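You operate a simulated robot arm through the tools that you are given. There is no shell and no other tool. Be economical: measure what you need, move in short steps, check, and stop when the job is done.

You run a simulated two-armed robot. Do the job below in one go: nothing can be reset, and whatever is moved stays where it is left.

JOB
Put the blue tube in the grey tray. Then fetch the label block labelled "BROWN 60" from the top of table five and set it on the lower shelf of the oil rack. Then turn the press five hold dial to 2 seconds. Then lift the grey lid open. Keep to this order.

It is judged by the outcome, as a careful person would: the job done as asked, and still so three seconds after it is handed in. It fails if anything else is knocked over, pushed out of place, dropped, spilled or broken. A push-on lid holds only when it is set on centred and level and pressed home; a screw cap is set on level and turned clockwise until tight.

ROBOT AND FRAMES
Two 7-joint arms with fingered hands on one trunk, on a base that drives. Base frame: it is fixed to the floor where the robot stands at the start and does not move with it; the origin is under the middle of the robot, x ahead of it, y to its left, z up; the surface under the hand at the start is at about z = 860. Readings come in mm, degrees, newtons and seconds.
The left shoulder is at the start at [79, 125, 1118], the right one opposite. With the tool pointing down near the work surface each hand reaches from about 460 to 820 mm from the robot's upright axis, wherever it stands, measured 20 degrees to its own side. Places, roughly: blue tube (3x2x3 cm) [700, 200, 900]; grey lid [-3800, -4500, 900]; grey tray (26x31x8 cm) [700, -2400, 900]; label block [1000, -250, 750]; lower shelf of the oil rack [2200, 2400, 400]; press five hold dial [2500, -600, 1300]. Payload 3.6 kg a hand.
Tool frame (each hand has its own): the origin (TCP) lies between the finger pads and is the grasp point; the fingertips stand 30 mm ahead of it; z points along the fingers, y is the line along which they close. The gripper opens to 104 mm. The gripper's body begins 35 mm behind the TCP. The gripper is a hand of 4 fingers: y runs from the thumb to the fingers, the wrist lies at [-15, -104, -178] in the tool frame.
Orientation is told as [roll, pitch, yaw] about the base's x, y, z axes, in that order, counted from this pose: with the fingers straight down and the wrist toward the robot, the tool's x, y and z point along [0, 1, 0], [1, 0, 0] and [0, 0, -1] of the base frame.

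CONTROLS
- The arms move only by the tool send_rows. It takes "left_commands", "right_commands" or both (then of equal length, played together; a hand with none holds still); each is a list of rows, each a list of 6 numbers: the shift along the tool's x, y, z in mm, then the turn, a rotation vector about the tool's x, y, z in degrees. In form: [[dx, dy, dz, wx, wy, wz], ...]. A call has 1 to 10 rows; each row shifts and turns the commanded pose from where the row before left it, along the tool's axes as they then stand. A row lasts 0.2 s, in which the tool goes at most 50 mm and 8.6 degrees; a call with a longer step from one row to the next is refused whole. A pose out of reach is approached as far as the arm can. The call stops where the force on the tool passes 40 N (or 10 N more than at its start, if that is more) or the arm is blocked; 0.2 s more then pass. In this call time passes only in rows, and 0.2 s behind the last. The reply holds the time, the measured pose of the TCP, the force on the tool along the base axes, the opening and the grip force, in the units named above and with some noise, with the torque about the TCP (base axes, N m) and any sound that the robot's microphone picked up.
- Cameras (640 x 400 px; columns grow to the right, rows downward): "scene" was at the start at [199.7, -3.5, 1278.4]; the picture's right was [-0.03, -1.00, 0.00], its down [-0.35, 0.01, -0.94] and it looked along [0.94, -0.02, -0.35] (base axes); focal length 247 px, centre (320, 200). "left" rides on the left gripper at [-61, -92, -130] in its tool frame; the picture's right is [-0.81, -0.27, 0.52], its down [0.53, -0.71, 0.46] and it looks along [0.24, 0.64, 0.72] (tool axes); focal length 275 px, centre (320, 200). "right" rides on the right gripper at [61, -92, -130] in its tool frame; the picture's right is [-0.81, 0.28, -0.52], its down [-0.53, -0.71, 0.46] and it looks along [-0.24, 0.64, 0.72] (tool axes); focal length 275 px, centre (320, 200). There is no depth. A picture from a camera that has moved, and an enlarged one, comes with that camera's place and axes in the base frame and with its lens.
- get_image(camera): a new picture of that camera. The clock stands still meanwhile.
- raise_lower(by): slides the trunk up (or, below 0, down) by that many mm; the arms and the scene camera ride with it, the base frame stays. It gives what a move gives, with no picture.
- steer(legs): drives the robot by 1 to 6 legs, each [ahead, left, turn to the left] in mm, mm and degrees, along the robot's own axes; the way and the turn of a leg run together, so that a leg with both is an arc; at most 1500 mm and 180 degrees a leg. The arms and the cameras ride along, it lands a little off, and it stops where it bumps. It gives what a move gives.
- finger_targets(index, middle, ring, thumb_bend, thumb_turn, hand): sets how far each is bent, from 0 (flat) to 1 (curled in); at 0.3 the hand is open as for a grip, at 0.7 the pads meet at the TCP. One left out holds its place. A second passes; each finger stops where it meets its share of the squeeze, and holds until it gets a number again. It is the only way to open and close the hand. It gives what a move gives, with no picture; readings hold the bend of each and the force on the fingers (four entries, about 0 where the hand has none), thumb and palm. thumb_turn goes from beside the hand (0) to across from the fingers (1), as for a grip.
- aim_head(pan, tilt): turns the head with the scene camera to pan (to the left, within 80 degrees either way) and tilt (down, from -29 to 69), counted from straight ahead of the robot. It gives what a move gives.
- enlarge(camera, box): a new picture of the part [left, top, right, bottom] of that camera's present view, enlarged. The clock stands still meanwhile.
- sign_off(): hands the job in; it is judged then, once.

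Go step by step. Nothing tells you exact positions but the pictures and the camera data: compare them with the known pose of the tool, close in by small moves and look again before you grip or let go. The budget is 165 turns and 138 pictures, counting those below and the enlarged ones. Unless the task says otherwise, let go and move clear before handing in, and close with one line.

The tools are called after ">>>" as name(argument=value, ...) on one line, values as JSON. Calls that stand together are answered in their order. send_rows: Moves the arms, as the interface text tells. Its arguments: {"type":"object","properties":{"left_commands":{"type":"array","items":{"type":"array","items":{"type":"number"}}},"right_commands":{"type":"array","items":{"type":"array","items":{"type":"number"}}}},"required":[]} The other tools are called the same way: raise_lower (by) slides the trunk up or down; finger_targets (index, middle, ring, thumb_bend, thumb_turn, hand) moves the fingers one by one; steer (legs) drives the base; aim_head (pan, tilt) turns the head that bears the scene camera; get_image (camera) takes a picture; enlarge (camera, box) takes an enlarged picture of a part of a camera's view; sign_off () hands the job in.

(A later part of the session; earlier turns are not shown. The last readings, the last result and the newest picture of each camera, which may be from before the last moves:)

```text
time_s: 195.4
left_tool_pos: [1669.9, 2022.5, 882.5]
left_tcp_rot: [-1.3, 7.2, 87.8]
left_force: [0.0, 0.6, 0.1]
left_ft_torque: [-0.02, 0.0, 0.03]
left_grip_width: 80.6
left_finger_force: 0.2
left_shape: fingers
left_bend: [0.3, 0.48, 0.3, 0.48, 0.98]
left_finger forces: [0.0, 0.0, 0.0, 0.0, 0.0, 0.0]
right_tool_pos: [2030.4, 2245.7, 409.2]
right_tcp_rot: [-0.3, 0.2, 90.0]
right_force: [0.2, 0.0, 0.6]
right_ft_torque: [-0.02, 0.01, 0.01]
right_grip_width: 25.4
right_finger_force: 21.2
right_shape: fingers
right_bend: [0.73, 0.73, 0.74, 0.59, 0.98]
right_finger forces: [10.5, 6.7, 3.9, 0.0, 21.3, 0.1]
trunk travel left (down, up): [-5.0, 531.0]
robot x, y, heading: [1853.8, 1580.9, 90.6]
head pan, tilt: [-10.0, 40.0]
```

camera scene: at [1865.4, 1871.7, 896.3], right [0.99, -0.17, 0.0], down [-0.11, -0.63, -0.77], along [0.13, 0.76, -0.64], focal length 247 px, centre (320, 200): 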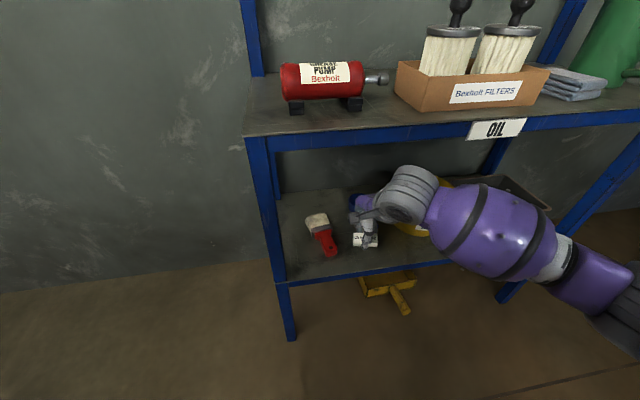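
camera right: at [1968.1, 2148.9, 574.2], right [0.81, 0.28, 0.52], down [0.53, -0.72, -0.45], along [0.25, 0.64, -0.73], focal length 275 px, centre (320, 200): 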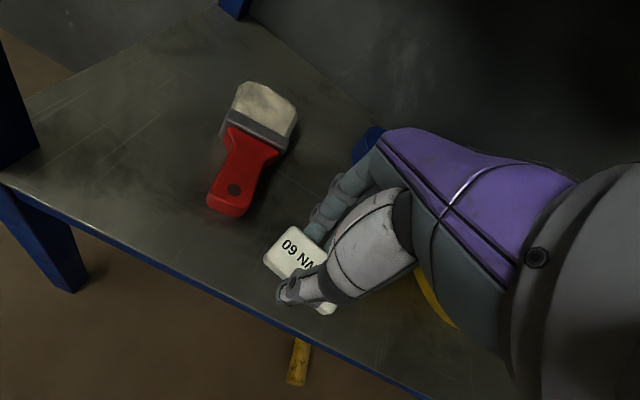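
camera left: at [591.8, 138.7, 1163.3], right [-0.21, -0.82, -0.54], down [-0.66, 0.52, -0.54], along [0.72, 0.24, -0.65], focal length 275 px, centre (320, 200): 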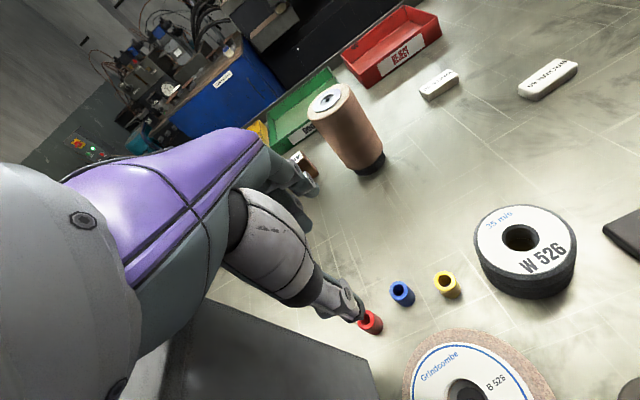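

>>> send_rows(right_commands=[[0, 0, 1.5, 0, 0, 0], [0, 0, 1.5, 0, 0, 0]])

>>> send_rows(right_commands=[[0, 0, 1.5, 0, 0, 0], [0, 0, 1.5, 0, 0, 0]])

```text
time_s: 196.0
left_tool_pos: [1669.9, 2021.4, 884.2]
left_tcp_rot: [-1.3, 7.3, 87.8]
left_force: [-0.8, 1.0, 0.0]
left_ft_torque: [-0.01, -0.02, 0.01]
left_grip_width: 80.7
left_finger_force: 0.0
left_shape: fingers
left_bend: [0.3, 0.48, 0.3, 0.48, 0.98]
left_finger forces: [0.1, 0.1, 0.0, 0.0, 0.0, 0.1]
right_tool_pos: [2031.9, 2246.2, 405.7]
right_tcp_rot: [-0.1, 0.2, 90.0]
right_force: [-1.0, 0.2, -0.3]
right_ft_torque: [0.01, -0.04, 0.01]
right_grip_width: 25.2
right_finger_force: 21.2
right_shape: fingers
right_bend: [0.73, 0.73, 0.74, 0.59, 0.98]
right_finger forces: [10.3, 6.7, 3.9, 0.1, 21.4, 0.0]
trunk travel left (down, up): [-5.0, 531.0]
robot x, y, heading: [1856.6, 1582.6, 90.8]
head pan, tilt: [-10.0, 40.0]
```

```text
time_s: 196.6
left_tool_pos: [1671.0, 2021.0, 883.7]
left_tcp_rot: [-1.3, 7.2, 87.8]
left_force: [0.1, -0.2, -0.5]
left_ft_torque: [-0.01, -0.01, -0.01]
left_grip_width: 80.8
left_finger_force: 0.0
left_shape: fingers
left_bend: [0.3, 0.48, 0.3, 0.48, 0.98]
left_finger forces: [0.0, 0.0, 0.1, 0.0, 0.0, 0.0]
right_tool_pos: [2030.7, 2245.8, 403.0]
right_tcp_rot: [-0.1, 0.2, 90.0]
right_force: [0.1, -0.7, -0.9]
right_ft_torque: [-0.03, -0.01, -0.01]
right_grip_width: 25.0
right_finger_force: 21.1
right_shape: fingers
right_bend: [0.73, 0.73, 0.74, 0.59, 0.98]
right_finger forces: [10.4, 6.7, 3.7, 0.1, 21.4, 0.0]
trunk travel left (down, up): [-5.0, 531.0]
robot x, y, heading: [1850.8, 1578.2, 90.4]
head pan, tilt: [-10.0, 40.0]
```

>>> enlarge(camera="scene", box=[300, 195, 420, 285])

>>> send_rows(right_commands=[[0, 0, 2, 0, 0, 0], [0, 0, 2, 0, 0, 0]])

```text
4.44 times, centred on (360, 240) of scene
camera zoom: at [1865.4, 1871.7, 896.3], right [0.99, -0.17, 0.0], down [-0.11, -0.63, -0.77], along [0.13, 0.76, -0.64], focal length 1099 px, centre (142, 22)
```

zoom: 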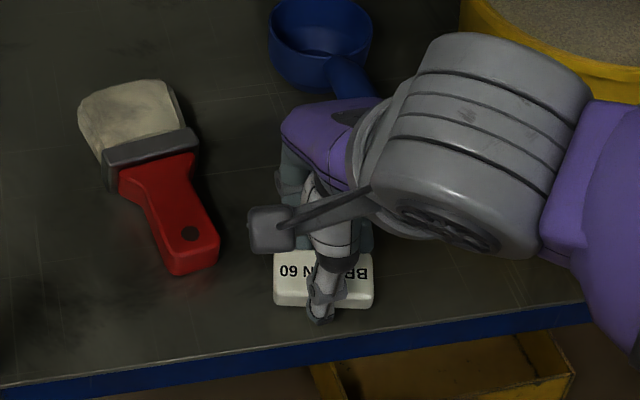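

```text
time_s: 197.2
left_tool_pos: [1670.0, 2021.5, 884.1]
left_tcp_rot: [-1.2, 7.2, 87.8]
left_force: [0.2, -0.3, -0.4]
left_ft_torque: [0.01, 0.03, -0.03]
left_grip_width: 80.7
left_finger_force: 0.1
left_shape: fingers
left_bend: [0.3, 0.48, 0.3, 0.48, 0.98]
left_finger forces: [0.0, 0.1, 0.1, 0.0, 0.1, 0.0]
right_tool_pos: [2030.7, 2247.0, 399.3]
right_tcp_rot: [-0.2, 0.1, 90.0]
right_force: [0.4, -0.2, 0.4]
right_ft_torque: [-0.03, -0.02, 0.03]
right_grip_width: 25.2
right_finger_force: 21.1
right_shape: fingers
right_bend: [0.73, 0.73, 0.74, 0.59, 0.98]
right_finger forces: [10.5, 6.7, 3.7, 0.0, 21.3, 0.0]
trunk travel left (down, up): [-5.0, 531.0]
robot x, y, heading: [1852.9, 1577.9, 90.3]
head pan, tilt: [-10.0, 40.0]
```

>>> send_rows(right_commands=[[0, 8, 0, 0, 0, 0], [0, 0, 2, 0, 0, 0], [0, 0, 2, 0, 0, 0]])

>>> send_rows(right_commands=[[0, 0, 2, 0, 0, 0], [0, 0, 2, 0, 0, 0]])

>>> enlarge(camera="right", box=[180, 190, 340, 310])

```text
time_s: 198.0
left_tool_pos: [1670.6, 2020.9, 884.3]
left_tcp_rot: [-1.4, 7.1, 87.8]
left_force: [0.8, 0.4, 0.4]
left_ft_torque: [-0.04, 0.0, 0.0]
left_grip_width: 80.5
left_finger_force: 0.0
left_shape: fingers
left_bend: [0.3, 0.48, 0.3, 0.48, 0.98]
left_finger forces: [0.2, 0.0, 0.0, 0.0, 0.1, 0.0]
right_tool_pos: [2031.6, 2254.2, 396.7]
right_tcp_rot: [-0.3, 0.1, 90.0]
right_force: [0.7, 0.3, 6.0]
right_ft_torque: [-0.1, 0.08, 0.04]
right_grip_width: 24.9
right_finger_force: 20.9
right_shape: fingers
right_bend: [0.73, 0.73, 0.74, 0.59, 0.98]
right_finger forces: [12.2, 6.1, 3.3, 0.0, 20.4, 0.0]
trunk travel left (down, up): [-5.0, 531.0]
robot x, y, heading: [1853.2, 1582.6, 90.3]
head pan, tilt: [-10.0, 40.0]
```

```text
time_s: 198.6
left_tool_pos: [1670.5, 2020.6, 884.6]
left_tcp_rot: [-1.5, 7.0, 87.8]
left_force: [1.0, 0.5, 0.3]
left_ft_torque: [0.04, 0.02, 0.0]
left_grip_width: 80.5
left_finger_force: 0.1
left_shape: fingers
left_bend: [0.3, 0.48, 0.3, 0.48, 0.98]
left_finger forces: [0.0, 0.0, 0.1, 0.0, 0.0, 0.0]
right_tool_pos: [2031.4, 2255.9, 395.4]
right_tcp_rot: [-0.2, -0.2, 90.0]
right_force: [3.0, 5.9, 17.5]
right_ft_torque: [-0.19, 0.04, 0.05]
right_grip_width: 24.6
right_finger_force: 23.1
right_shape: fingers
right_bend: [0.73, 0.73, 0.74, 0.59, 0.98]
right_finger forces: [13.5, 7.8, 5.9, 0.0, 19.5, 0.1]
trunk travel left (down, up): [-5.0, 531.0]
robot x, y, heading: [1855.3, 1582.9, 90.5]
head pan, tilt: [-10.0, 40.0]
```

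```text
3.33 times, centred on (260, 250) of right
camera zoom: at [1969.1, 2163.3, 523.9], right [0.81, 0.27, 0.52], down [0.53, -0.71, -0.46], along [0.25, 0.65, -0.72], focal length 918 px, centre (520, 33)
```

zoom: 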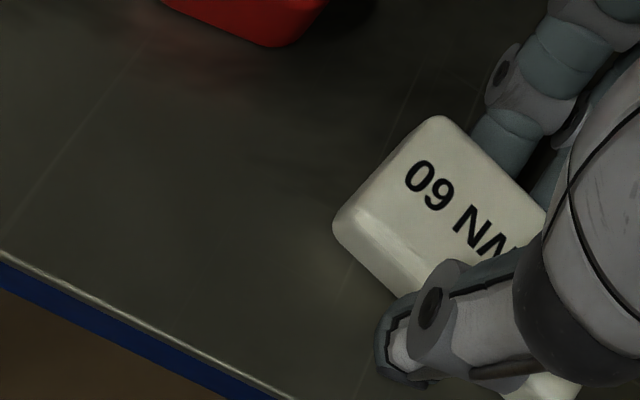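

Contact at last (shelf ≈ 360). I ease up 2 mm and open.

>>> send_rows(right_commands=[[0, 0, -2, 0, 0, 0]])

>>> finger_targets(hand="right", thumb_bend=0.45, index=0.6, middle=0.6, ring=0.6)

>>> get_image(camera="right")

```text
time_s: 199.0
left_tool_pos: [1670.2, 2021.2, 884.1]
left_tcp_rot: [-1.4, 7.1, 87.7]
left_force: [-0.2, -0.1, 0.5]
left_ft_torque: [0.02, 0.01, 0.02]
left_grip_width: 80.5
left_finger_force: 0.1
left_shape: fingers
left_bend: [0.3, 0.48, 0.3, 0.48, 0.98]
left_finger forces: [0.0, 0.1, 0.0, 0.0, 0.1, 0.0]
right_tool_pos: [2030.1, 2252.3, 393.0]
right_tcp_rot: [-0.2, 0.3, 90.0]
right_force: [1.4, 1.9, 8.6]
right_ft_torque: [-0.15, 0.01, 0.05]
right_grip_width: 24.1
right_finger_force: 22.0
right_shape: fingers
right_bend: [0.73, 0.73, 0.74, 0.6, 0.98]
right_finger forces: [11.8, 6.6, 4.6, 0.0, 20.2, 0.1]
trunk travel left (down, up): [-5.0, 531.0]
robot x, y, heading: [1852.8, 1579.8, 90.6]
head pan, tilt: [-10.0, 40.0]
```

```text
time_s: 200.0
left_tool_pos: [1669.6, 2020.6, 883.7]
left_tcp_rot: [-1.3, 7.1, 87.8]
left_force: [0.1, 0.4, 0.6]
left_ft_torque: [-0.01, 0.01, 0.0]
left_grip_width: 80.7
left_finger_force: 0.1
left_shape: fingers
left_bend: [0.3, 0.48, 0.3, 0.48, 0.98]
left_finger forces: [0.0, 0.0, 0.0, 0.0, 0.0, 0.1]
right_tool_pos: [2029.9, 2253.0, 393.2]
right_tcp_rot: [-0.2, 0.3, 90.0]
right_force: [-0.1, -0.8, 3.0]
right_ft_torque: [0.02, -0.03, 0.0]
right_grip_width: 43.6
right_finger_force: 1.2
right_shape: fingers
right_bend: [0.61, 0.61, 0.6, 0.45, 0.99]
right_finger forces: [1.3, 1.2, 0.1, 0.0, 0.0, 0.1]
trunk travel left (down, up): [-5.0, 531.0]
robot x, y, heading: [1853.1, 1581.0, 90.5]
head pan, tilt: [-10.0, 40.0]
```

```text
59 pictures are left
camera right: at [1968.2, 2162.4, 523.8], right [0.81, 0.28, 0.52], down [0.53, -0.72, -0.45], along [0.25, 0.64, -0.73], focal length 275 px, centre (320, 200)
```

right: 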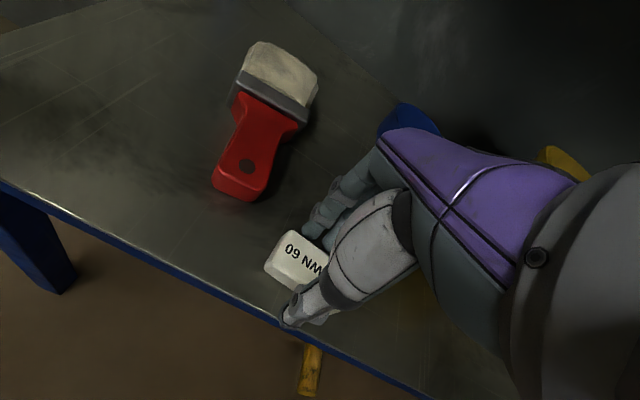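

Block is resting on the shelf. I open a little more, rise, and pull out.

>>> finger_targets(hand="right", thumb_bend=0.4)

>>> send_rows(right_commands=[[0, 0, -8, 0, 0, 0], [0, 0, -15, 0, 0, 0], [0, 0, -30, 0, 0, 0], [0, 0, -35, 0, 0, 0], [0, -30, -20, 0, 0, 0], [0, -40, 0, 0, 0, 0], [0, -40, 0, 0, 0, 0], [-5, -40, 0, 0, 0, 0], [-5, -40, 0, 0, 0, 0]])

>>> get_image(camera="right")

>>> enlarge(camera="scene", box=[240, 150, 440, 300])

```text
time_s: 201.0
left_tool_pos: [1669.4, 2020.8, 885.0]
left_tcp_rot: [-1.4, 7.1, 87.8]
left_force: [0.2, -0.6, 0.0]
left_ft_torque: [-0.04, 0.01, 0.01]
left_grip_width: 80.6
left_finger_force: 0.2
left_shape: fingers
left_bend: [0.3, 0.48, 0.3, 0.48, 0.98]
left_finger forces: [0.0, 0.0, 0.0, 0.0, 0.0, 0.1]
right_tool_pos: [2030.3, 2253.0, 395.0]
right_tcp_rot: [-0.2, 0.2, 90.0]
right_force: [0.8, -0.7, 1.6]
right_ft_torque: [-0.01, -0.02, -0.01]
right_grip_width: 51.2
right_finger_force: 0.4
right_shape: fingers
right_bend: [0.6, 0.61, 0.6, 0.4, 0.99]
right_finger forces: [0.3, 0.9, 0.0, 0.0, 0.1, 0.0]
trunk travel left (down, up): [-5.0, 531.0]
robot x, y, heading: [1854.1, 1582.7, 90.6]
head pan, tilt: [-10.0, 40.0]
```

```text
time_s: 203.0
left_tool_pos: [1670.3, 2021.9, 882.9]
left_tcp_rot: [-1.3, 7.2, 87.8]
left_force: [-0.6, 1.1, 0.1]
left_ft_torque: [0.0, 0.0, 0.04]
left_grip_width: 80.7
left_finger_force: 0.2
left_shape: fingers
left_bend: [0.3, 0.48, 0.3, 0.48, 0.98]
left_finger forces: [0.0, 0.0, 0.0, 0.0, 0.1, 0.0]
right_tool_pos: [2041.3, 2070.8, 500.0]
right_tcp_rot: [-0.1, 0.3, 90.0]
right_force: [-0.1, -0.1, 0.2]
right_ft_torque: [-0.02, 0.0, 0.01]
right_grip_width: 51.2
right_finger_force: 0.1
right_shape: fingers
right_bend: [0.6, 0.6, 0.6, 0.4, 0.99]
right_finger forces: [0.0, 0.1, 0.0, 0.0, 0.0, 0.0]
right hand out of reach, approached as far as the arm can: row 9
trunk travel left (down, up): [-5.0, 531.0]
robot x, y, heading: [1851.1, 1585.4, 90.3]
head pan, tilt: [-10.0, 40.0]
```

```text
58 pictures are left
camera right: at [1978.4, 1979.5, 631.0], right [0.81, 0.28, 0.52], down [0.53, -0.72, -0.45], along [0.25, 0.64, -0.73], focal length 275 px, centre (320, 200)
```

right: 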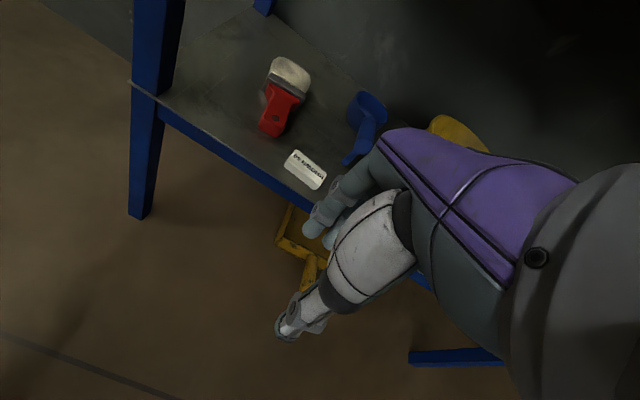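

```text
2.67 times, centred on (340, 225) of scene
camera zoom: at [1865.3, 1871.7, 896.3], right [0.99, -0.17, 0.0], down [-0.11, -0.63, -0.77], along [0.13, 0.76, -0.64], focal length 659 px, centre (267, 133)
```

zoom: 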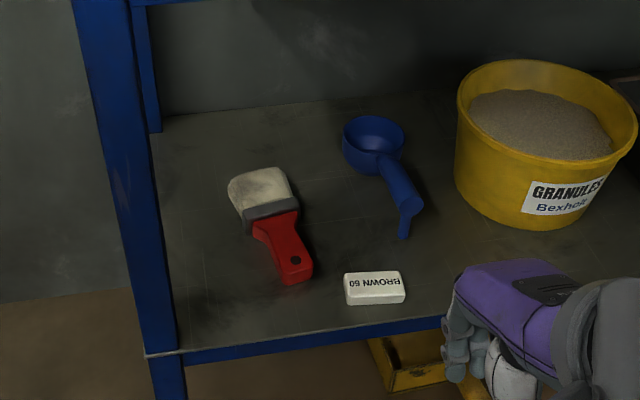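

BROWN 60 lies flat on the lower shelf. Next the press dial: I raise the trunk and turn around to look at the lane behind table five.

>>> raise_lower(by=345)

>>> steer(legs=[[-80, 0, 0], [0, 0, -90], [0, 0, -90]])

>>> aim_head(pan=0, tilt=20)

>>> get_image(camera="scene")

```text
time_s: 206.4
left_tool_pos: [1670.7, 2021.4, 1228.8]
left_tcp_rot: [-1.4, 7.2, 87.9]
left_force: [0.0, -0.6, 0.1]
left_ft_torque: [-0.02, -0.02, 0.0]
left_grip_width: 80.4
left_finger_force: 0.1
left_shape: fingers
left_bend: [0.3, 0.48, 0.3, 0.48, 0.98]
left_finger forces: [0.0, 0.1, 0.1, 0.0, 0.0, 0.0]
right_tool_pos: [2040.1, 2069.7, 843.9]
right_tcp_rot: [-0.2, 0.3, 90.0]
right_force: [-0.3, 0.1, 0.1]
right_ft_torque: [-0.03, 0.0, -0.03]
right_grip_width: 51.4
right_finger_force: 0.0
right_shape: fingers
right_bend: [0.6, 0.6, 0.6, 0.4, 0.99]
right_finger forces: [0.1, 0.0, 0.0, 0.1, 0.0, 0.1]
trunk travel left (down, up): [-350.0, 186.0]
robot x, y, heading: [1851.5, 1582.4, 90.3]
head pan, tilt: [-10.0, 40.0]
```

```text
time_s: 215.2
left_tool_pos: [2015.1, 1054.5, 1228.5]
left_tcp_rot: [-1.2, 7.2, -95.2]
left_force: [0.1, -0.2, -1.0]
left_ft_torque: [0.0, -0.02, -0.02]
left_grip_width: 80.7
left_finger_force: 0.1
left_shape: fingers
left_bend: [0.3, 0.48, 0.3, 0.48, 0.98]
left_finger forces: [0.1, 0.1, 0.0, 0.0, 0.0, 0.1]
right_tool_pos: [1642.0, 1024.4, 845.4]
right_tcp_rot: [-0.2, 0.2, -92.9]
right_force: [1.0, 0.2, -0.2]
right_ft_torque: [-0.01, 0.03, 0.0]
right_grip_width: 51.6
right_finger_force: 0.0
right_shape: fingers
right_bend: [0.6, 0.6, 0.6, 0.4, 0.99]
right_finger forces: [0.0, 0.0, 0.0, 0.0, 0.0, 0.0]
trunk travel left (down, up): [-350.0, 186.0]
robot x, y, heading: [1855.3, 1498.9, -92.6]
head pan, tilt: [-10.0, 40.0]
```

```text
time_s: 216.0
left_tool_pos: [2014.4, 1054.2, 1228.7]
left_tcp_rot: [-1.4, 7.3, -95.0]
left_force: [-0.4, 0.2, -0.9]
left_ft_torque: [0.02, 0.0, 0.02]
left_grip_width: 80.5
left_finger_force: 0.1
left_shape: fingers
left_bend: [0.3, 0.48, 0.3, 0.48, 0.98]
left_finger forces: [0.0, 0.0, 0.0, 0.1, 0.0, 0.0]
right_tool_pos: [1641.9, 1022.9, 844.9]
right_tcp_rot: [-0.2, 0.2, -92.9]
right_force: [0.3, 0.0, -0.5]
right_ft_torque: [0.0, -0.01, 0.02]
right_grip_width: 51.6
right_finger_force: 0.0
right_shape: fingers
right_bend: [0.6, 0.6, 0.6, 0.4, 0.99]
right_finger forces: [0.0, 0.1, 0.0, 0.0, 0.0, 0.0]
trunk travel left (down, up): [-350.0, 186.0]
robot x, y, heading: [1854.4, 1500.7, -92.4]
head pan, tilt: [0.0, 20.0]
```

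```text
56 pictures are left
camera scene: at [1844.1, 1300.7, 1279.0], right [-1.0, 0.04, 0.0], down [0.02, 0.34, -0.94], along [-0.04, -0.94, -0.34], focal length 247 px, centre (320, 200)
```

scene: 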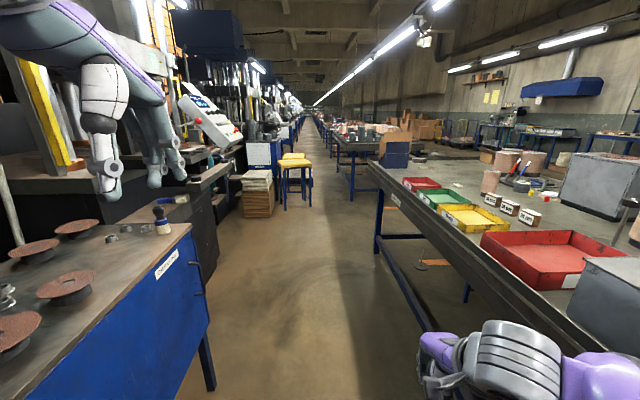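

There's a clear lane behind table five up to the press. I raise the right hand and drive along it, then turn to face the panel.

>>> send_rows(right_commands=[[0, -5, -42, 0, 0, 0], [0, -5, -42, 0, 0, 0], [0, -5, -42, 0, 0, 0], [0, -5, -42, 0, 0, 0], [0, -5, -42, 0, 0, 0], [0, -5, -42, 0, 0, 0], [0, -5, -42, 0, 0, 0], [0, -5, -42, 0, 0, 0]])

>>> steer(legs=[[1030, -90, 2], [1030, 0, 0], [0, 0, 90]])

>>> aim_head(pan=0, tilt=10)

>>> get_image(camera="scene")

```text
time_s: 217.8
left_tool_pos: [2015.1, 1055.1, 1229.3]
left_tcp_rot: [-1.4, 7.1, -95.1]
left_force: [0.9, 0.2, 0.3]
left_ft_torque: [-0.03, 0.03, -0.01]
left_grip_width: 80.4
left_finger_force: 0.0
left_shape: fingers
left_bend: [0.3, 0.48, 0.3, 0.48, 0.98]
left_finger forces: [0.1, 0.0, 0.0, 0.1, 0.0, 0.1]
right_tool_pos: [1647.1, 1065.0, 1184.8]
right_tcp_rot: [-0.2, 0.3, -92.9]
right_force: [0.0, -0.1, 0.3]
right_ft_torque: [0.04, -0.01, 0.05]
right_grip_width: 51.3
right_finger_force: 0.0
right_shape: fingers
right_bend: [0.6, 0.6, 0.6, 0.4, 0.99]
right_finger forces: [0.0, 0.0, 0.1, 0.1, 0.0, 0.0]
trunk travel left (down, up): [-350.0, 186.0]
robot x, y, heading: [1853.8, 1501.7, -92.5]
head pan, tilt: [0.0, 20.0]
```

```text
time_s: 231.8
left_tool_pos: [2122.8, -385.4, 1229.5]
left_tcp_rot: [-1.4, 7.2, -6.0]
left_force: [0.1, 0.5, 0.4]
left_ft_torque: [0.02, -0.02, -0.02]
left_grip_width: 80.6
left_finger_force: 0.1
left_shape: fingers
left_bend: [0.3, 0.48, 0.3, 0.48, 0.98]
left_finger forces: [0.1, 0.0, 0.0, 0.0, 0.0, 0.0]
right_tool_pos: [2108.7, -753.8, 1184.8]
right_tcp_rot: [-0.2, 0.2, -3.8]
right_force: [0.6, -0.5, -0.1]
right_ft_torque: [-0.01, 0.01, 0.01]
right_grip_width: 51.8
right_finger_force: 0.0
right_shape: fingers
right_bend: [0.6, 0.6, 0.6, 0.4, 0.99]
right_finger forces: [0.1, 0.0, 0.0, 0.1, 0.1, 0.0]
trunk travel left (down, up): [-350.0, 186.0]
robot x, y, heading: [1669.8, -537.8, -3.4]
head pan, tilt: [0.0, 20.0]
```

```text
time_s: 232.6
left_tool_pos: [2123.1, -385.5, 1228.7]
left_tcp_rot: [-1.4, 7.2, -6.1]
left_force: [-0.3, -0.3, -0.3]
left_ft_torque: [0.03, 0.0, -0.01]
left_grip_width: 80.4
left_finger_force: 0.1
left_shape: fingers
left_bend: [0.3, 0.48, 0.3, 0.48, 0.98]
left_finger forces: [0.0, 0.0, 0.0, 0.0, 0.0, 0.1]
right_tool_pos: [2107.8, -754.2, 1182.2]
right_tcp_rot: [-0.2, 0.2, -3.8]
right_force: [-0.2, 0.2, -0.3]
right_ft_torque: [-0.03, -0.01, 0.0]
right_grip_width: 51.9
right_finger_force: 0.2
right_shape: fingers
right_bend: [0.6, 0.6, 0.6, 0.4, 0.99]
right_finger forces: [0.1, 0.0, 0.0, 0.0, 0.0, 0.1]
trunk travel left (down, up): [-350.0, 186.0]
robot x, y, heading: [1672.3, -537.3, -3.4]
head pan, tilt: [0.0, 10.0]
```

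```text
55 pictures are left
camera scene: at [1871.5, -551.5, 1295.3], right [-0.06, -1.0, 0.0], down [-0.17, 0.01, -0.98], along [0.98, -0.06, -0.17], focal length 247 px, centre (320, 200)
```

scene: 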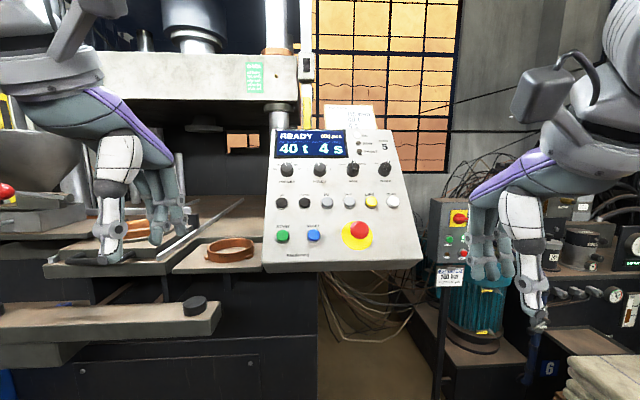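

The control panel is right ahead, its display showing "40 t 4 s". I zoom in on the dials.

>>> enlarge(camera="scene", box=[260, 100, 420, 200])

>>> enlarge(camera="scene", box=[265, 150, 405, 215])

```text
4.00 times, centred on (340, 150) of scene
camera zoom: at [1871.5, -551.5, 1295.3], right [-0.06, -1.0, 0.0], down [-0.17, 0.01, -0.98], along [0.98, -0.06, -0.17], focal length 989 px, centre (240, 400)
```

zoom: 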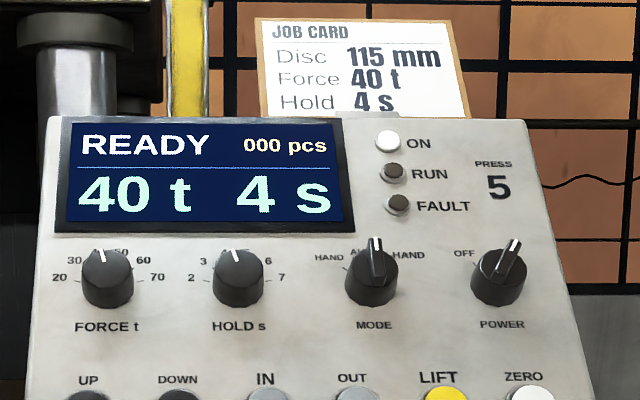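

```text
4.57 times, centred on (335, 182) of scene
camera zoom: at [1871.5, -551.5, 1295.3], right [-0.06, -1.0, 0.0], down [-0.17, 0.01, -0.98], along [0.98, -0.06, -0.17], focal length 1130 px, centre (251, 280)
```

zoom: 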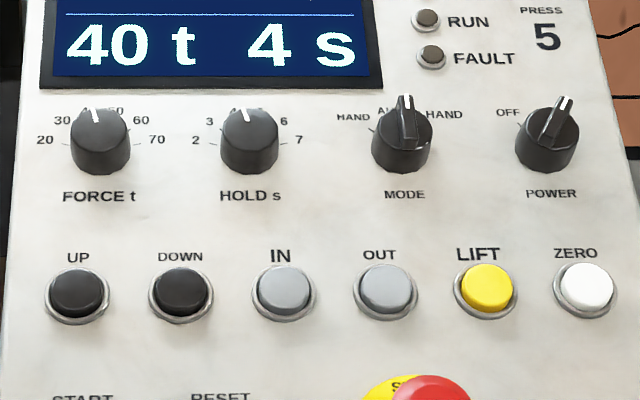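

Hold dial is at about [2510, -592, 1280] on a panel tilted ~40°; it must go from 4 two marks anticlockwise to 2. I retract the left hand, come a bit closer, and tilt the right hand toward the panel.

>>> send_rows(left_commands=[[0, -40, -15, 0, 0, 0], [0, -40, -15, 0, 0, 0]])

>>> steer(legs=[[70, 120, 3.4]])

>>> send_rows(right_commands=[[0, 0, -30, -8, 0, 0], [0, 0, -30, -8, 0, 0], [0, 0, -30, -8, 0, 0], [0, 0, -30, -8, 0, 0], [0, 0, -30, -8, 0, 0], [0, 0, 0, -8, 0, 0]])

>>> get_image(camera="scene")

>>> get_image(camera="right")

```text
time_s: 233.2
left_tool_pos: [2047.3, -375.7, 1269.2]
left_tcp_rot: [-1.2, 7.3, -6.0]
left_force: [-0.9, 0.6, 0.4]
left_ft_torque: [-0.01, 0.0, 0.04]
left_grip_width: 80.6
left_finger_force: 0.1
left_shape: fingers
left_bend: [0.3, 0.48, 0.3, 0.48, 0.98]
left_finger forces: [0.1, 0.1, 0.0, 0.1, 0.0, 0.0]
right_tool_pos: [2106.6, -754.2, 1183.3]
right_tcp_rot: [-0.1, 0.3, -3.9]
right_force: [0.3, -0.2, 1.1]
right_ft_torque: [-0.01, 0.0, -0.01]
right_grip_width: 51.7
right_finger_force: 0.1
right_shape: fingers
right_bend: [0.6, 0.6, 0.6, 0.4, 0.99]
right_finger forces: [0.0, 0.0, 0.1, 0.1, 0.0, 0.0]
trunk travel left (down, up): [-350.0, 186.0]
robot x, y, heading: [1671.5, -541.1, -3.4]
head pan, tilt: [0.0, 10.0]
```

```text
time_s: 234.9
left_tool_pos: [2110.0, -234.7, 1269.3]
left_tcp_rot: [-1.4, 7.3, -2.5]
left_force: [0.3, 0.2, 0.1]
left_ft_torque: [-0.01, 0.04, 0.02]
left_grip_width: 80.7
left_finger_force: 0.0
left_shape: fingers
left_bend: [0.3, 0.48, 0.3, 0.48, 0.98]
left_finger forces: [0.0, 0.0, 0.0, 0.0, 0.0, 0.0]
right_tool_pos: [2193.0, -608.7, 1182.9]
right_tcp_rot: [-0.2, 0.2, -0.2]
right_force: [-0.5, 0.5, -0.4]
right_ft_torque: [0.05, -0.01, -0.02]
right_grip_width: 51.9
right_finger_force: 0.1
right_shape: fingers
right_bend: [0.6, 0.6, 0.6, 0.4, 0.99]
right_finger forces: [0.1, 0.0, 0.0, 0.0, 0.0, 0.0]
trunk travel left (down, up): [-350.0, 186.0]
robot x, y, heading: [1747.3, -422.7, 0.1]
head pan, tilt: [0.0, 10.0]
```

```text
time_s: 236.3
left_tool_pos: [2109.9, -236.3, 1268.7]
left_tcp_rot: [-1.3, 7.2, -2.5]
left_force: [-0.3, -0.4, 0.0]
left_ft_torque: [0.03, 0.01, 0.02]
left_grip_width: 80.8
left_finger_force: 0.0
left_shape: fingers
left_bend: [0.3, 0.48, 0.3, 0.48, 0.98]
left_finger forces: [0.0, 0.0, 0.0, 0.1, 0.1, 0.1]
right_tool_pos: [2153.3, -609.2, 1325.7]
right_tcp_rot: [-0.1, -47.9, -0.1]
right_force: [-0.2, 0.2, -0.4]
right_ft_torque: [-0.01, 0.04, -0.02]
right_grip_width: 51.9
right_finger_force: 0.0
right_shape: fingers
right_bend: [0.6, 0.6, 0.6, 0.4, 0.99]
right_finger forces: [0.0, 0.1, 0.0, 0.1, 0.0, 0.0]
trunk travel left (down, up): [-350.0, 186.0]
robot x, y, heading: [1740.3, -422.2, 0.3]
head pan, tilt: [0.0, 10.0]
```

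```text
52 pictures are left
camera scene: at [1944.8, -422.9, 1295.3], right [0.0, -1.0, 0.0], down [-0.17, 0.0, -0.98], along [0.98, 0.0, -0.17], focal length 247 px, centre (320, 200)
```

scene: 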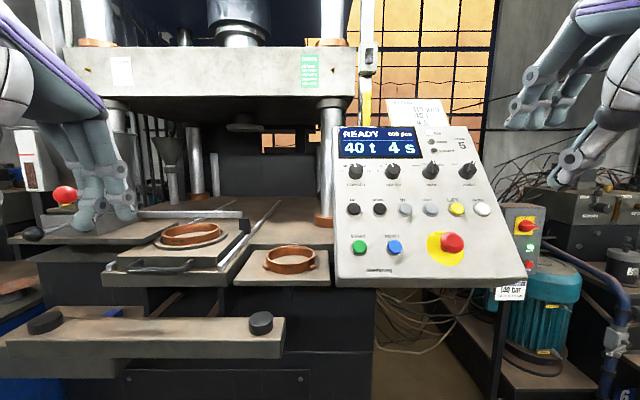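

```text
51 pictures are left
camera right: at [1993.7, -546.4, 1343.6], right [-0.2, -0.81, 0.55], down [-0.14, -0.53, -0.83], along [0.97, -0.25, -0.01], focal length 275 px, centre (320, 200)
```

right: 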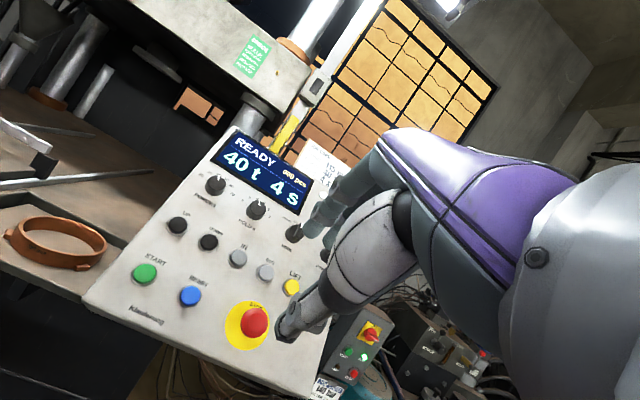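

Triangulated: the knob is at [2498, -586, 1266], panel tilted ~35° back. I set the fingers and bring the hand to 100 mm in front of the knob along the panel's normal.

>>> finger_targets(hand="right", index=0.62, ring=0.62, middle=0.52, thumb_bend=0.48)

>>> send_rows(right_commands=[[0, 0, 0, -6.7, 0, 0], [3.8, 25, 31, 0, 0, 0], [3.8, 25, 31, 0, 0, 0], [3.8, 25, 31, 0, 0, 0], [3.8, 25, 31, 0, 0, 0], [3.8, 25, 31, 0, 0, 0], [3.8, 25, 31, 0, 0, 0]])

>>> get_image(camera="right")

>>> enlarge(camera="scene", box=[320, 90, 500, 210])

```text
time_s: 237.3
left_tool_pos: [2110.1, -234.8, 1269.4]
left_tcp_rot: [-1.3, 7.2, -2.4]
left_force: [-0.6, -0.1, 0.6]
left_ft_torque: [-0.03, 0.03, -0.01]
left_grip_width: 80.9
left_finger_force: 0.0
left_shape: fingers
left_bend: [0.3, 0.48, 0.3, 0.48, 0.98]
left_finger forces: [0.0, 0.0, 0.0, 0.0, 0.1, 0.0]
right_tool_pos: [2152.3, -608.4, 1324.1]
right_tcp_rot: [-0.3, -47.8, 0.1]
right_force: [-0.1, -0.9, 0.3]
right_ft_torque: [-0.01, 0.02, -0.01]
right_grip_width: 39.5
right_finger_force: 0.0
right_shape: fingers
right_bend: [0.62, 0.52, 0.62, 0.48, 1.0]
right_finger forces: [0.1, 0.0, 0.0, 0.1, 0.0, 0.0]
trunk travel left (down, up): [-350.0, 186.0]
robot x, y, heading: [1742.6, -422.9, 0.0]
head pan, tilt: [0.0, 10.0]
```

```text
time_s: 238.9
left_tool_pos: [2110.1, -235.8, 1268.7]
left_tcp_rot: [-1.3, 7.2, -2.5]
left_force: [0.3, 0.8, -0.4]
left_ft_torque: [0.04, 0.03, -0.03]
left_grip_width: 80.4
left_finger_force: 0.0
left_shape: fingers
left_bend: [0.3, 0.48, 0.3, 0.48, 0.98]
left_finger forces: [0.1, 0.0, 0.1, 0.0, 0.0, 0.0]
right_tool_pos: [2394.1, -587.3, 1338.1]
right_tcp_rot: [-0.4, -54.4, 0.1]
right_force: [0.6, 0.0, -0.7]
right_ft_torque: [0.0, 0.0, -0.01]
right_grip_width: 39.4
right_finger_force: 0.0
right_shape: fingers
right_bend: [0.62, 0.52, 0.62, 0.48, 1.0]
right_finger forces: [0.1, 0.0, 0.0, 0.0, 0.0, 0.1]
trunk travel left (down, up): [-350.0, 186.0]
robot x, y, heading: [1745.0, -422.3, 0.0]
head pan, tilt: [0.0, 10.0]
```

```text
50 pictures are left
camera right: at [2233.9, -526.0, 1339.8], right [-0.26, -0.81, 0.53], down [-0.05, -0.54, -0.84], along [0.96, -0.25, 0.1], focal length 275 px, centre (320, 200)
```

right: 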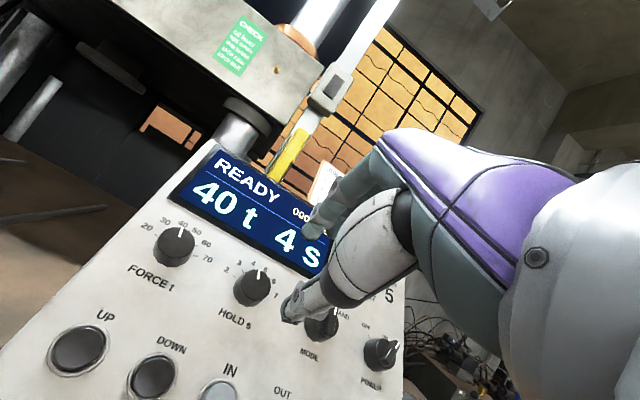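

```text
3.33 times, centred on (410, 150) of scene
camera zoom: at [1945.2, -422.0, 1295.3], right [0.0, -1.0, 0.0], down [-0.17, 0.0, -0.98], along [0.98, 0.0, -0.17], focal length 824 px, centre (20, 367)
```

zoom: 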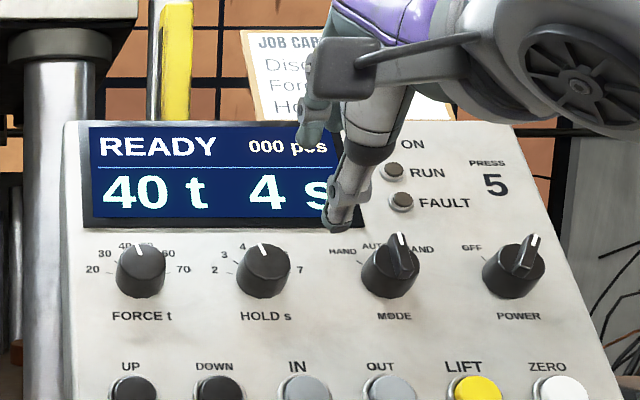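

The line of approach runs straight to the knob. I advance 60 mm and check.

>>> send_rows(right_commands=[[0, 0, 30, 0, 0, 0], [0, 0, 30, 0, 0, 0]])

>>> get_image(camera="right")

>>> enlarge(camera="scene", box=[340, 110, 460, 200])

```text
time_s: 239.5
left_tool_pos: [2110.5, -234.8, 1268.9]
left_tcp_rot: [-1.3, 7.2, -2.5]
left_force: [0.1, -0.4, 0.1]
left_ft_torque: [-0.04, 0.01, 0.0]
left_grip_width: 80.5
left_finger_force: 0.0
left_shape: fingers
left_bend: [0.3, 0.48, 0.3, 0.48, 0.98]
left_finger forces: [0.0, 0.0, 0.0, 0.0, 0.0, 0.0]
right_tool_pos: [2441.0, -587.6, 1303.1]
right_tcp_rot: [-0.3, -54.4, 0.0]
right_force: [-1.1, 0.7, -0.7]
right_ft_torque: [0.01, 0.02, 0.01]
right_grip_width: 39.3
right_finger_force: 0.1
right_shape: fingers
right_bend: [0.62, 0.52, 0.62, 0.48, 1.0]
right_finger forces: [0.1, 0.0, 0.0, 0.0, 0.0, 0.0]
trunk travel left (down, up): [-350.0, 186.0]
robot x, y, heading: [1743.2, -422.9, 0.0]
head pan, tilt: [0.0, 10.0]
```

```text
48 pictures are left
camera right: at [2281.7, -525.5, 1303.2], right [-0.26, -0.81, 0.53], down [-0.05, -0.54, -0.84], along [0.96, -0.25, 0.1], focal length 275 px, centre (320, 200)
```

right: 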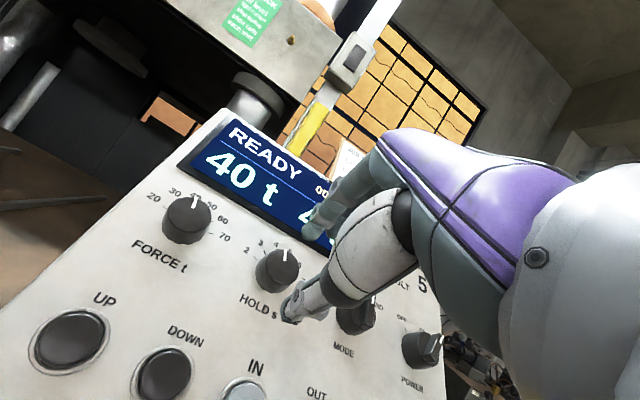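

```text
4.44 times, centred on (400, 155) of scene
camera zoom: at [1944.9, -422.5, 1295.3], right [0.0, -1.0, 0.0], down [-0.17, 0.0, -0.98], along [0.98, 0.0, -0.17], focal length 1099 px, centre (-36, 400)
```

zoom: 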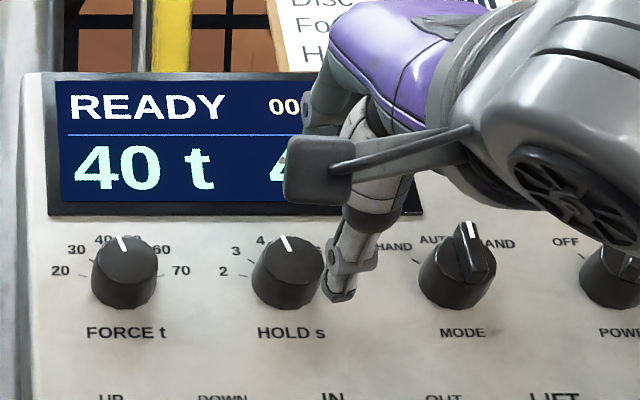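

Knob is about 4 mm left of the hand axis. I correct and advance the last 38 mm.

>>> send_rows(right_commands=[[4, 0, 12, 0, 0, 0], [0, 0, 14, 0, 0, 0], [0, 0, 12, 0, 0, 0]])

>>> enlarge(camera="right", box=[180, 160, 380, 320])

>>> enlarge(camera="scene", box=[340, 110, 460, 200])

```text
time_s: 240.3
left_tool_pos: [2110.4, -236.0, 1269.4]
left_tcp_rot: [-1.3, 7.2, -2.5]
left_force: [-0.7, 0.7, 0.2]
left_ft_torque: [-0.01, 0.02, 0.0]
left_grip_width: 80.7
left_finger_force: 0.1
left_shape: fingers
left_bend: [0.3, 0.48, 0.3, 0.48, 0.98]
left_finger forces: [0.0, 0.0, 0.1, 0.0, 0.1, 0.0]
right_tool_pos: [2473.1, -583.0, 1282.0]
right_tcp_rot: [-0.4, -54.5, 0.1]
right_force: [-0.3, -0.4, 0.8]
right_ft_torque: [0.0, 0.03, 0.0]
right_grip_width: 39.1
right_finger_force: 0.0
right_shape: fingers
right_bend: [0.62, 0.52, 0.62, 0.48, 1.0]
right_finger forces: [0.0, 0.0, 0.0, 0.1, 0.1, 0.0]
trunk travel left (down, up): [-350.0, 186.0]
robot x, y, heading: [1746.8, -420.6, -0.1]
head pan, tilt: [0.0, 10.0]
```

```text
2.50 times, centred on (280, 240) of right
camera zoom: at [2312.6, -521.0, 1281.6], right [-0.26, -0.81, 0.53], down [-0.05, -0.54, -0.84], along [0.96, -0.25, 0.1], focal length 688 px, centre (420, 100)
```

zoom: 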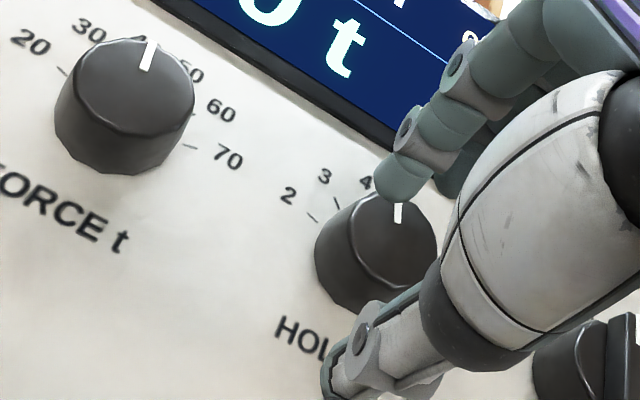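

```text
4.44 times, centred on (400, 155) of scene
camera zoom: at [1944.9, -422.3, 1295.3], right [0.0, -1.0, 0.0], down [-0.17, 0.0, -0.98], along [0.98, 0.0, -0.17], focal length 1099 px, centre (-36, 400)
```

zoom: 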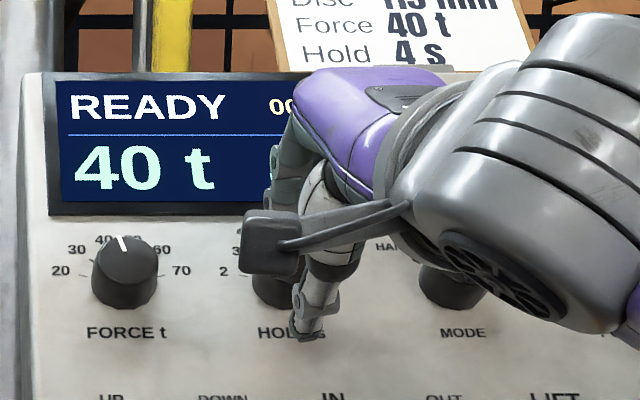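

The knob is between thumb and middle finger. I close them on it.

>>> send_rows(right_commands=[[2, 0, 3, 0, 0, 0]])

>>> finger_targets(hand="right", middle=0.72, thumb_bend=0.72)

>>> enlarge(camera="right", box=[180, 160, 380, 320])

```text
time_s: 240.7
left_tool_pos: [2109.4, -234.0, 1269.5]
left_tcp_rot: [-1.3, 7.1, -2.5]
left_force: [-0.5, -0.1, 0.4]
left_ft_torque: [0.03, 0.03, 0.02]
left_grip_width: 80.7
left_finger_force: 0.1
left_shape: fingers
left_bend: [0.3, 0.48, 0.3, 0.48, 0.98]
left_finger forces: [0.0, 0.1, 0.1, 0.1, 0.0, 0.0]
right_tool_pos: [2475.7, -580.7, 1279.2]
right_tcp_rot: [-0.4, -54.5, 0.1]
right_force: [-0.5, 0.5, 0.0]
right_ft_torque: [0.01, -0.01, -0.01]
right_grip_width: 39.5
right_finger_force: 0.2
right_shape: fingers
right_bend: [0.62, 0.52, 0.62, 0.48, 1.0]
right_finger forces: [0.0, 0.0, 0.0, 0.0, 0.0, 0.0]
trunk travel left (down, up): [-350.0, 186.0]
robot x, y, heading: [1744.6, -423.6, 0.2]
head pan, tilt: [0.0, 10.0]
```

```text
time_s: 241.7
left_tool_pos: [2110.7, -235.6, 1270.3]
left_tcp_rot: [-1.2, 7.3, -2.5]
left_force: [0.5, 0.6, -0.1]
left_ft_torque: [0.0, -0.01, 0.02]
left_grip_width: 80.4
left_finger_force: 0.0
left_shape: fingers
left_bend: [0.3, 0.48, 0.3, 0.48, 0.98]
left_finger forces: [0.0, 0.0, 0.0, 0.0, 0.1, 0.0]
right_tool_pos: [2475.1, -583.2, 1279.7]
right_tcp_rot: [-0.2, -54.5, 0.1]
right_force: [-0.2, 0.4, 0.0]
right_ft_torque: [-0.01, -0.03, -0.01]
right_grip_width: 8.3
right_finger_force: 0.1
right_shape: fingers
right_bend: [0.62, 0.72, 0.62, 0.72, 1.0]
right_finger forces: [0.0, 0.1, 0.0, 0.1, 0.0, 0.0]
trunk travel left (down, up): [-350.0, 186.0]
robot x, y, heading: [1747.1, -420.2, 0.1]
head pan, tilt: [0.0, 10.0]
```

```text
2.50 times, centred on (280, 240) of right
camera zoom: at [2314.7, -519.5, 1280.1], right [-0.26, -0.81, 0.53], down [-0.05, -0.54, -0.84], along [0.96, -0.25, 0.1], focal length 688 px, centre (420, 100)
```

zoom: 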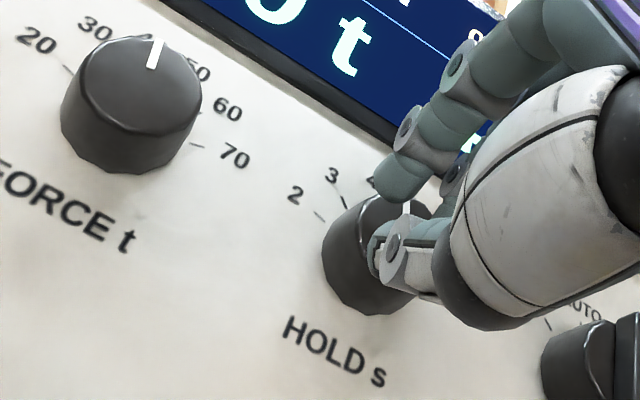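

The fingers closed just in front of the knob, so I need to go deeper. Open, advance 18 mm, close again.

>>> finger_targets(hand="right", middle=0.5, thumb_bend=0.48, index=0.55, ring=0.55)

>>> send_rows(right_commands=[[0, 0, 7, 0, 0, 0], [0, 0, 7, 0, 0, 0], [0, 0, 4, 0, 0, 0]])

>>> enlarge(camera="right", box=[180, 160, 380, 320])

```text
time_s: 242.7
left_tool_pos: [2110.0, -235.9, 1269.4]
left_tcp_rot: [-1.2, 7.2, -2.5]
left_force: [-0.5, -0.3, -0.5]
left_ft_torque: [0.02, 0.0, -0.01]
left_grip_width: 80.4
left_finger_force: 0.1
left_shape: fingers
left_bend: [0.3, 0.48, 0.3, 0.48, 0.98]
left_finger forces: [0.0, 0.0, 0.1, 0.0, 0.0, 0.0]
right_tool_pos: [2476.0, -581.6, 1279.8]
right_tcp_rot: [-0.2, -54.5, 0.1]
right_force: [0.1, -0.5, 0.3]
right_ft_torque: [0.0, 0.03, 0.0]
right_grip_width: 47.5
right_finger_force: 0.1
right_shape: fingers
right_bend: [0.55, 0.5, 0.55, 0.48, 1.0]
right_finger forces: [0.1, 0.0, 0.0, 0.0, 0.0, 0.0]
trunk travel left (down, up): [-350.0, 186.0]
robot x, y, heading: [1743.6, -418.9, -0.0]
head pan, tilt: [0.0, 10.0]
```

```text
time_s: 243.5
left_tool_pos: [2109.5, -234.8, 1268.6]
left_tcp_rot: [-1.4, 7.2, -2.5]
left_force: [0.3, 0.7, 0.2]
left_ft_torque: [0.0, 0.01, -0.01]
left_grip_width: 80.4
left_finger_force: 0.1
left_shape: fingers
left_bend: [0.3, 0.48, 0.3, 0.48, 0.98]
left_finger forces: [0.1, 0.1, 0.0, 0.0, 0.0, 0.0]
right_tool_pos: [2489.7, -582.4, 1268.8]
right_tcp_rot: [-0.3, -54.5, -0.1]
right_force: [-0.1, 1.2, 1.3]
right_ft_torque: [0.03, -0.04, 0.04]
right_grip_width: 48.7
right_finger_force: 1.2
right_shape: fingers
right_bend: [0.54, 0.5, 0.55, 0.48, 1.0]
right_finger forces: [1.1, 0.0, 0.1, 0.0, 0.0, 0.0]
trunk travel left (down, up): [-350.0, 186.0]
robot x, y, heading: [1743.1, -424.0, 0.1]
head pan, tilt: [0.0, 10.0]
```

```text
2.50 times, centred on (280, 240) of right
camera zoom: at [2328.1, -519.7, 1269.9], right [-0.26, -0.81, 0.53], down [-0.05, -0.54, -0.84], along [0.96, -0.25, 0.1], focal length 688 px, centre (420, 100)
```

zoom: 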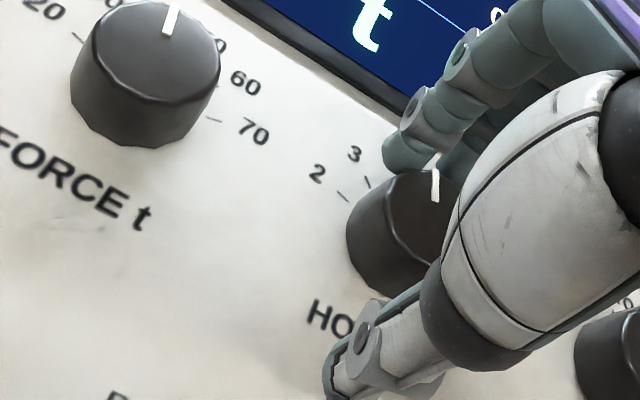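

>>> finger_targets(hand="right", middle=0.75, thumb_bend=0.75, index=0.55, ring=0.55)

>>> enlarge(camera="right", box=[180, 160, 380, 320])

```text
time_s: 244.5
left_tool_pos: [2109.8, -235.8, 1269.3]
left_tcp_rot: [-1.3, 7.2, -2.5]
left_force: [0.0, -0.4, 0.9]
left_ft_torque: [0.0, -0.03, 0.01]
left_grip_width: 80.4
left_finger_force: 0.0
left_shape: fingers
left_bend: [0.3, 0.48, 0.3, 0.48, 0.98]
left_finger forces: [0.1, 0.0, 0.1, 0.0, 0.0, 0.1]
right_tool_pos: [2487.5, -583.2, 1268.0]
right_tcp_rot: [-0.4, -54.5, 0.0]
right_force: [1.7, -2.8, 6.4]
right_ft_torque: [-0.07, -0.29, 0.0]
right_grip_width: 23.2
right_finger_force: 9.7
right_shape: fingers
right_bend: [0.54, 0.55, 0.55, 0.69, 1.0]
right_finger forces: [1.0, 12.8, 0.1, 0.0, 6.0, 0.0]
trunk travel left (down, up): [-350.0, 186.0]
robot x, y, heading: [1745.6, -423.0, 0.3]
head pan, tilt: [0.0, 10.0]
```

```text
2.50 times, centred on (280, 240) of right
camera zoom: at [2327.9, -520.3, 1270.2], right [-0.27, -0.81, 0.53], down [-0.05, -0.54, -0.84], along [0.96, -0.25, 0.1], focal length 688 px, centre (420, 100)
```

zoom: 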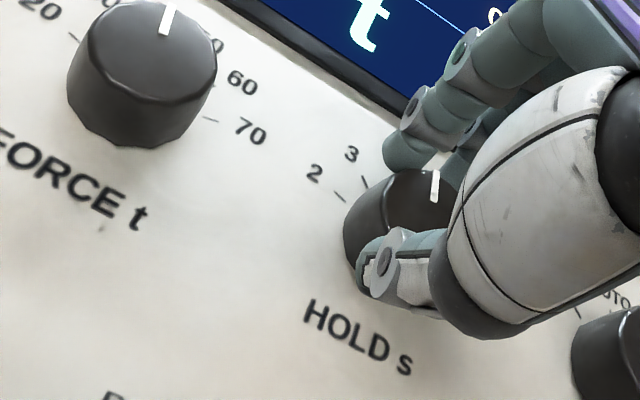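

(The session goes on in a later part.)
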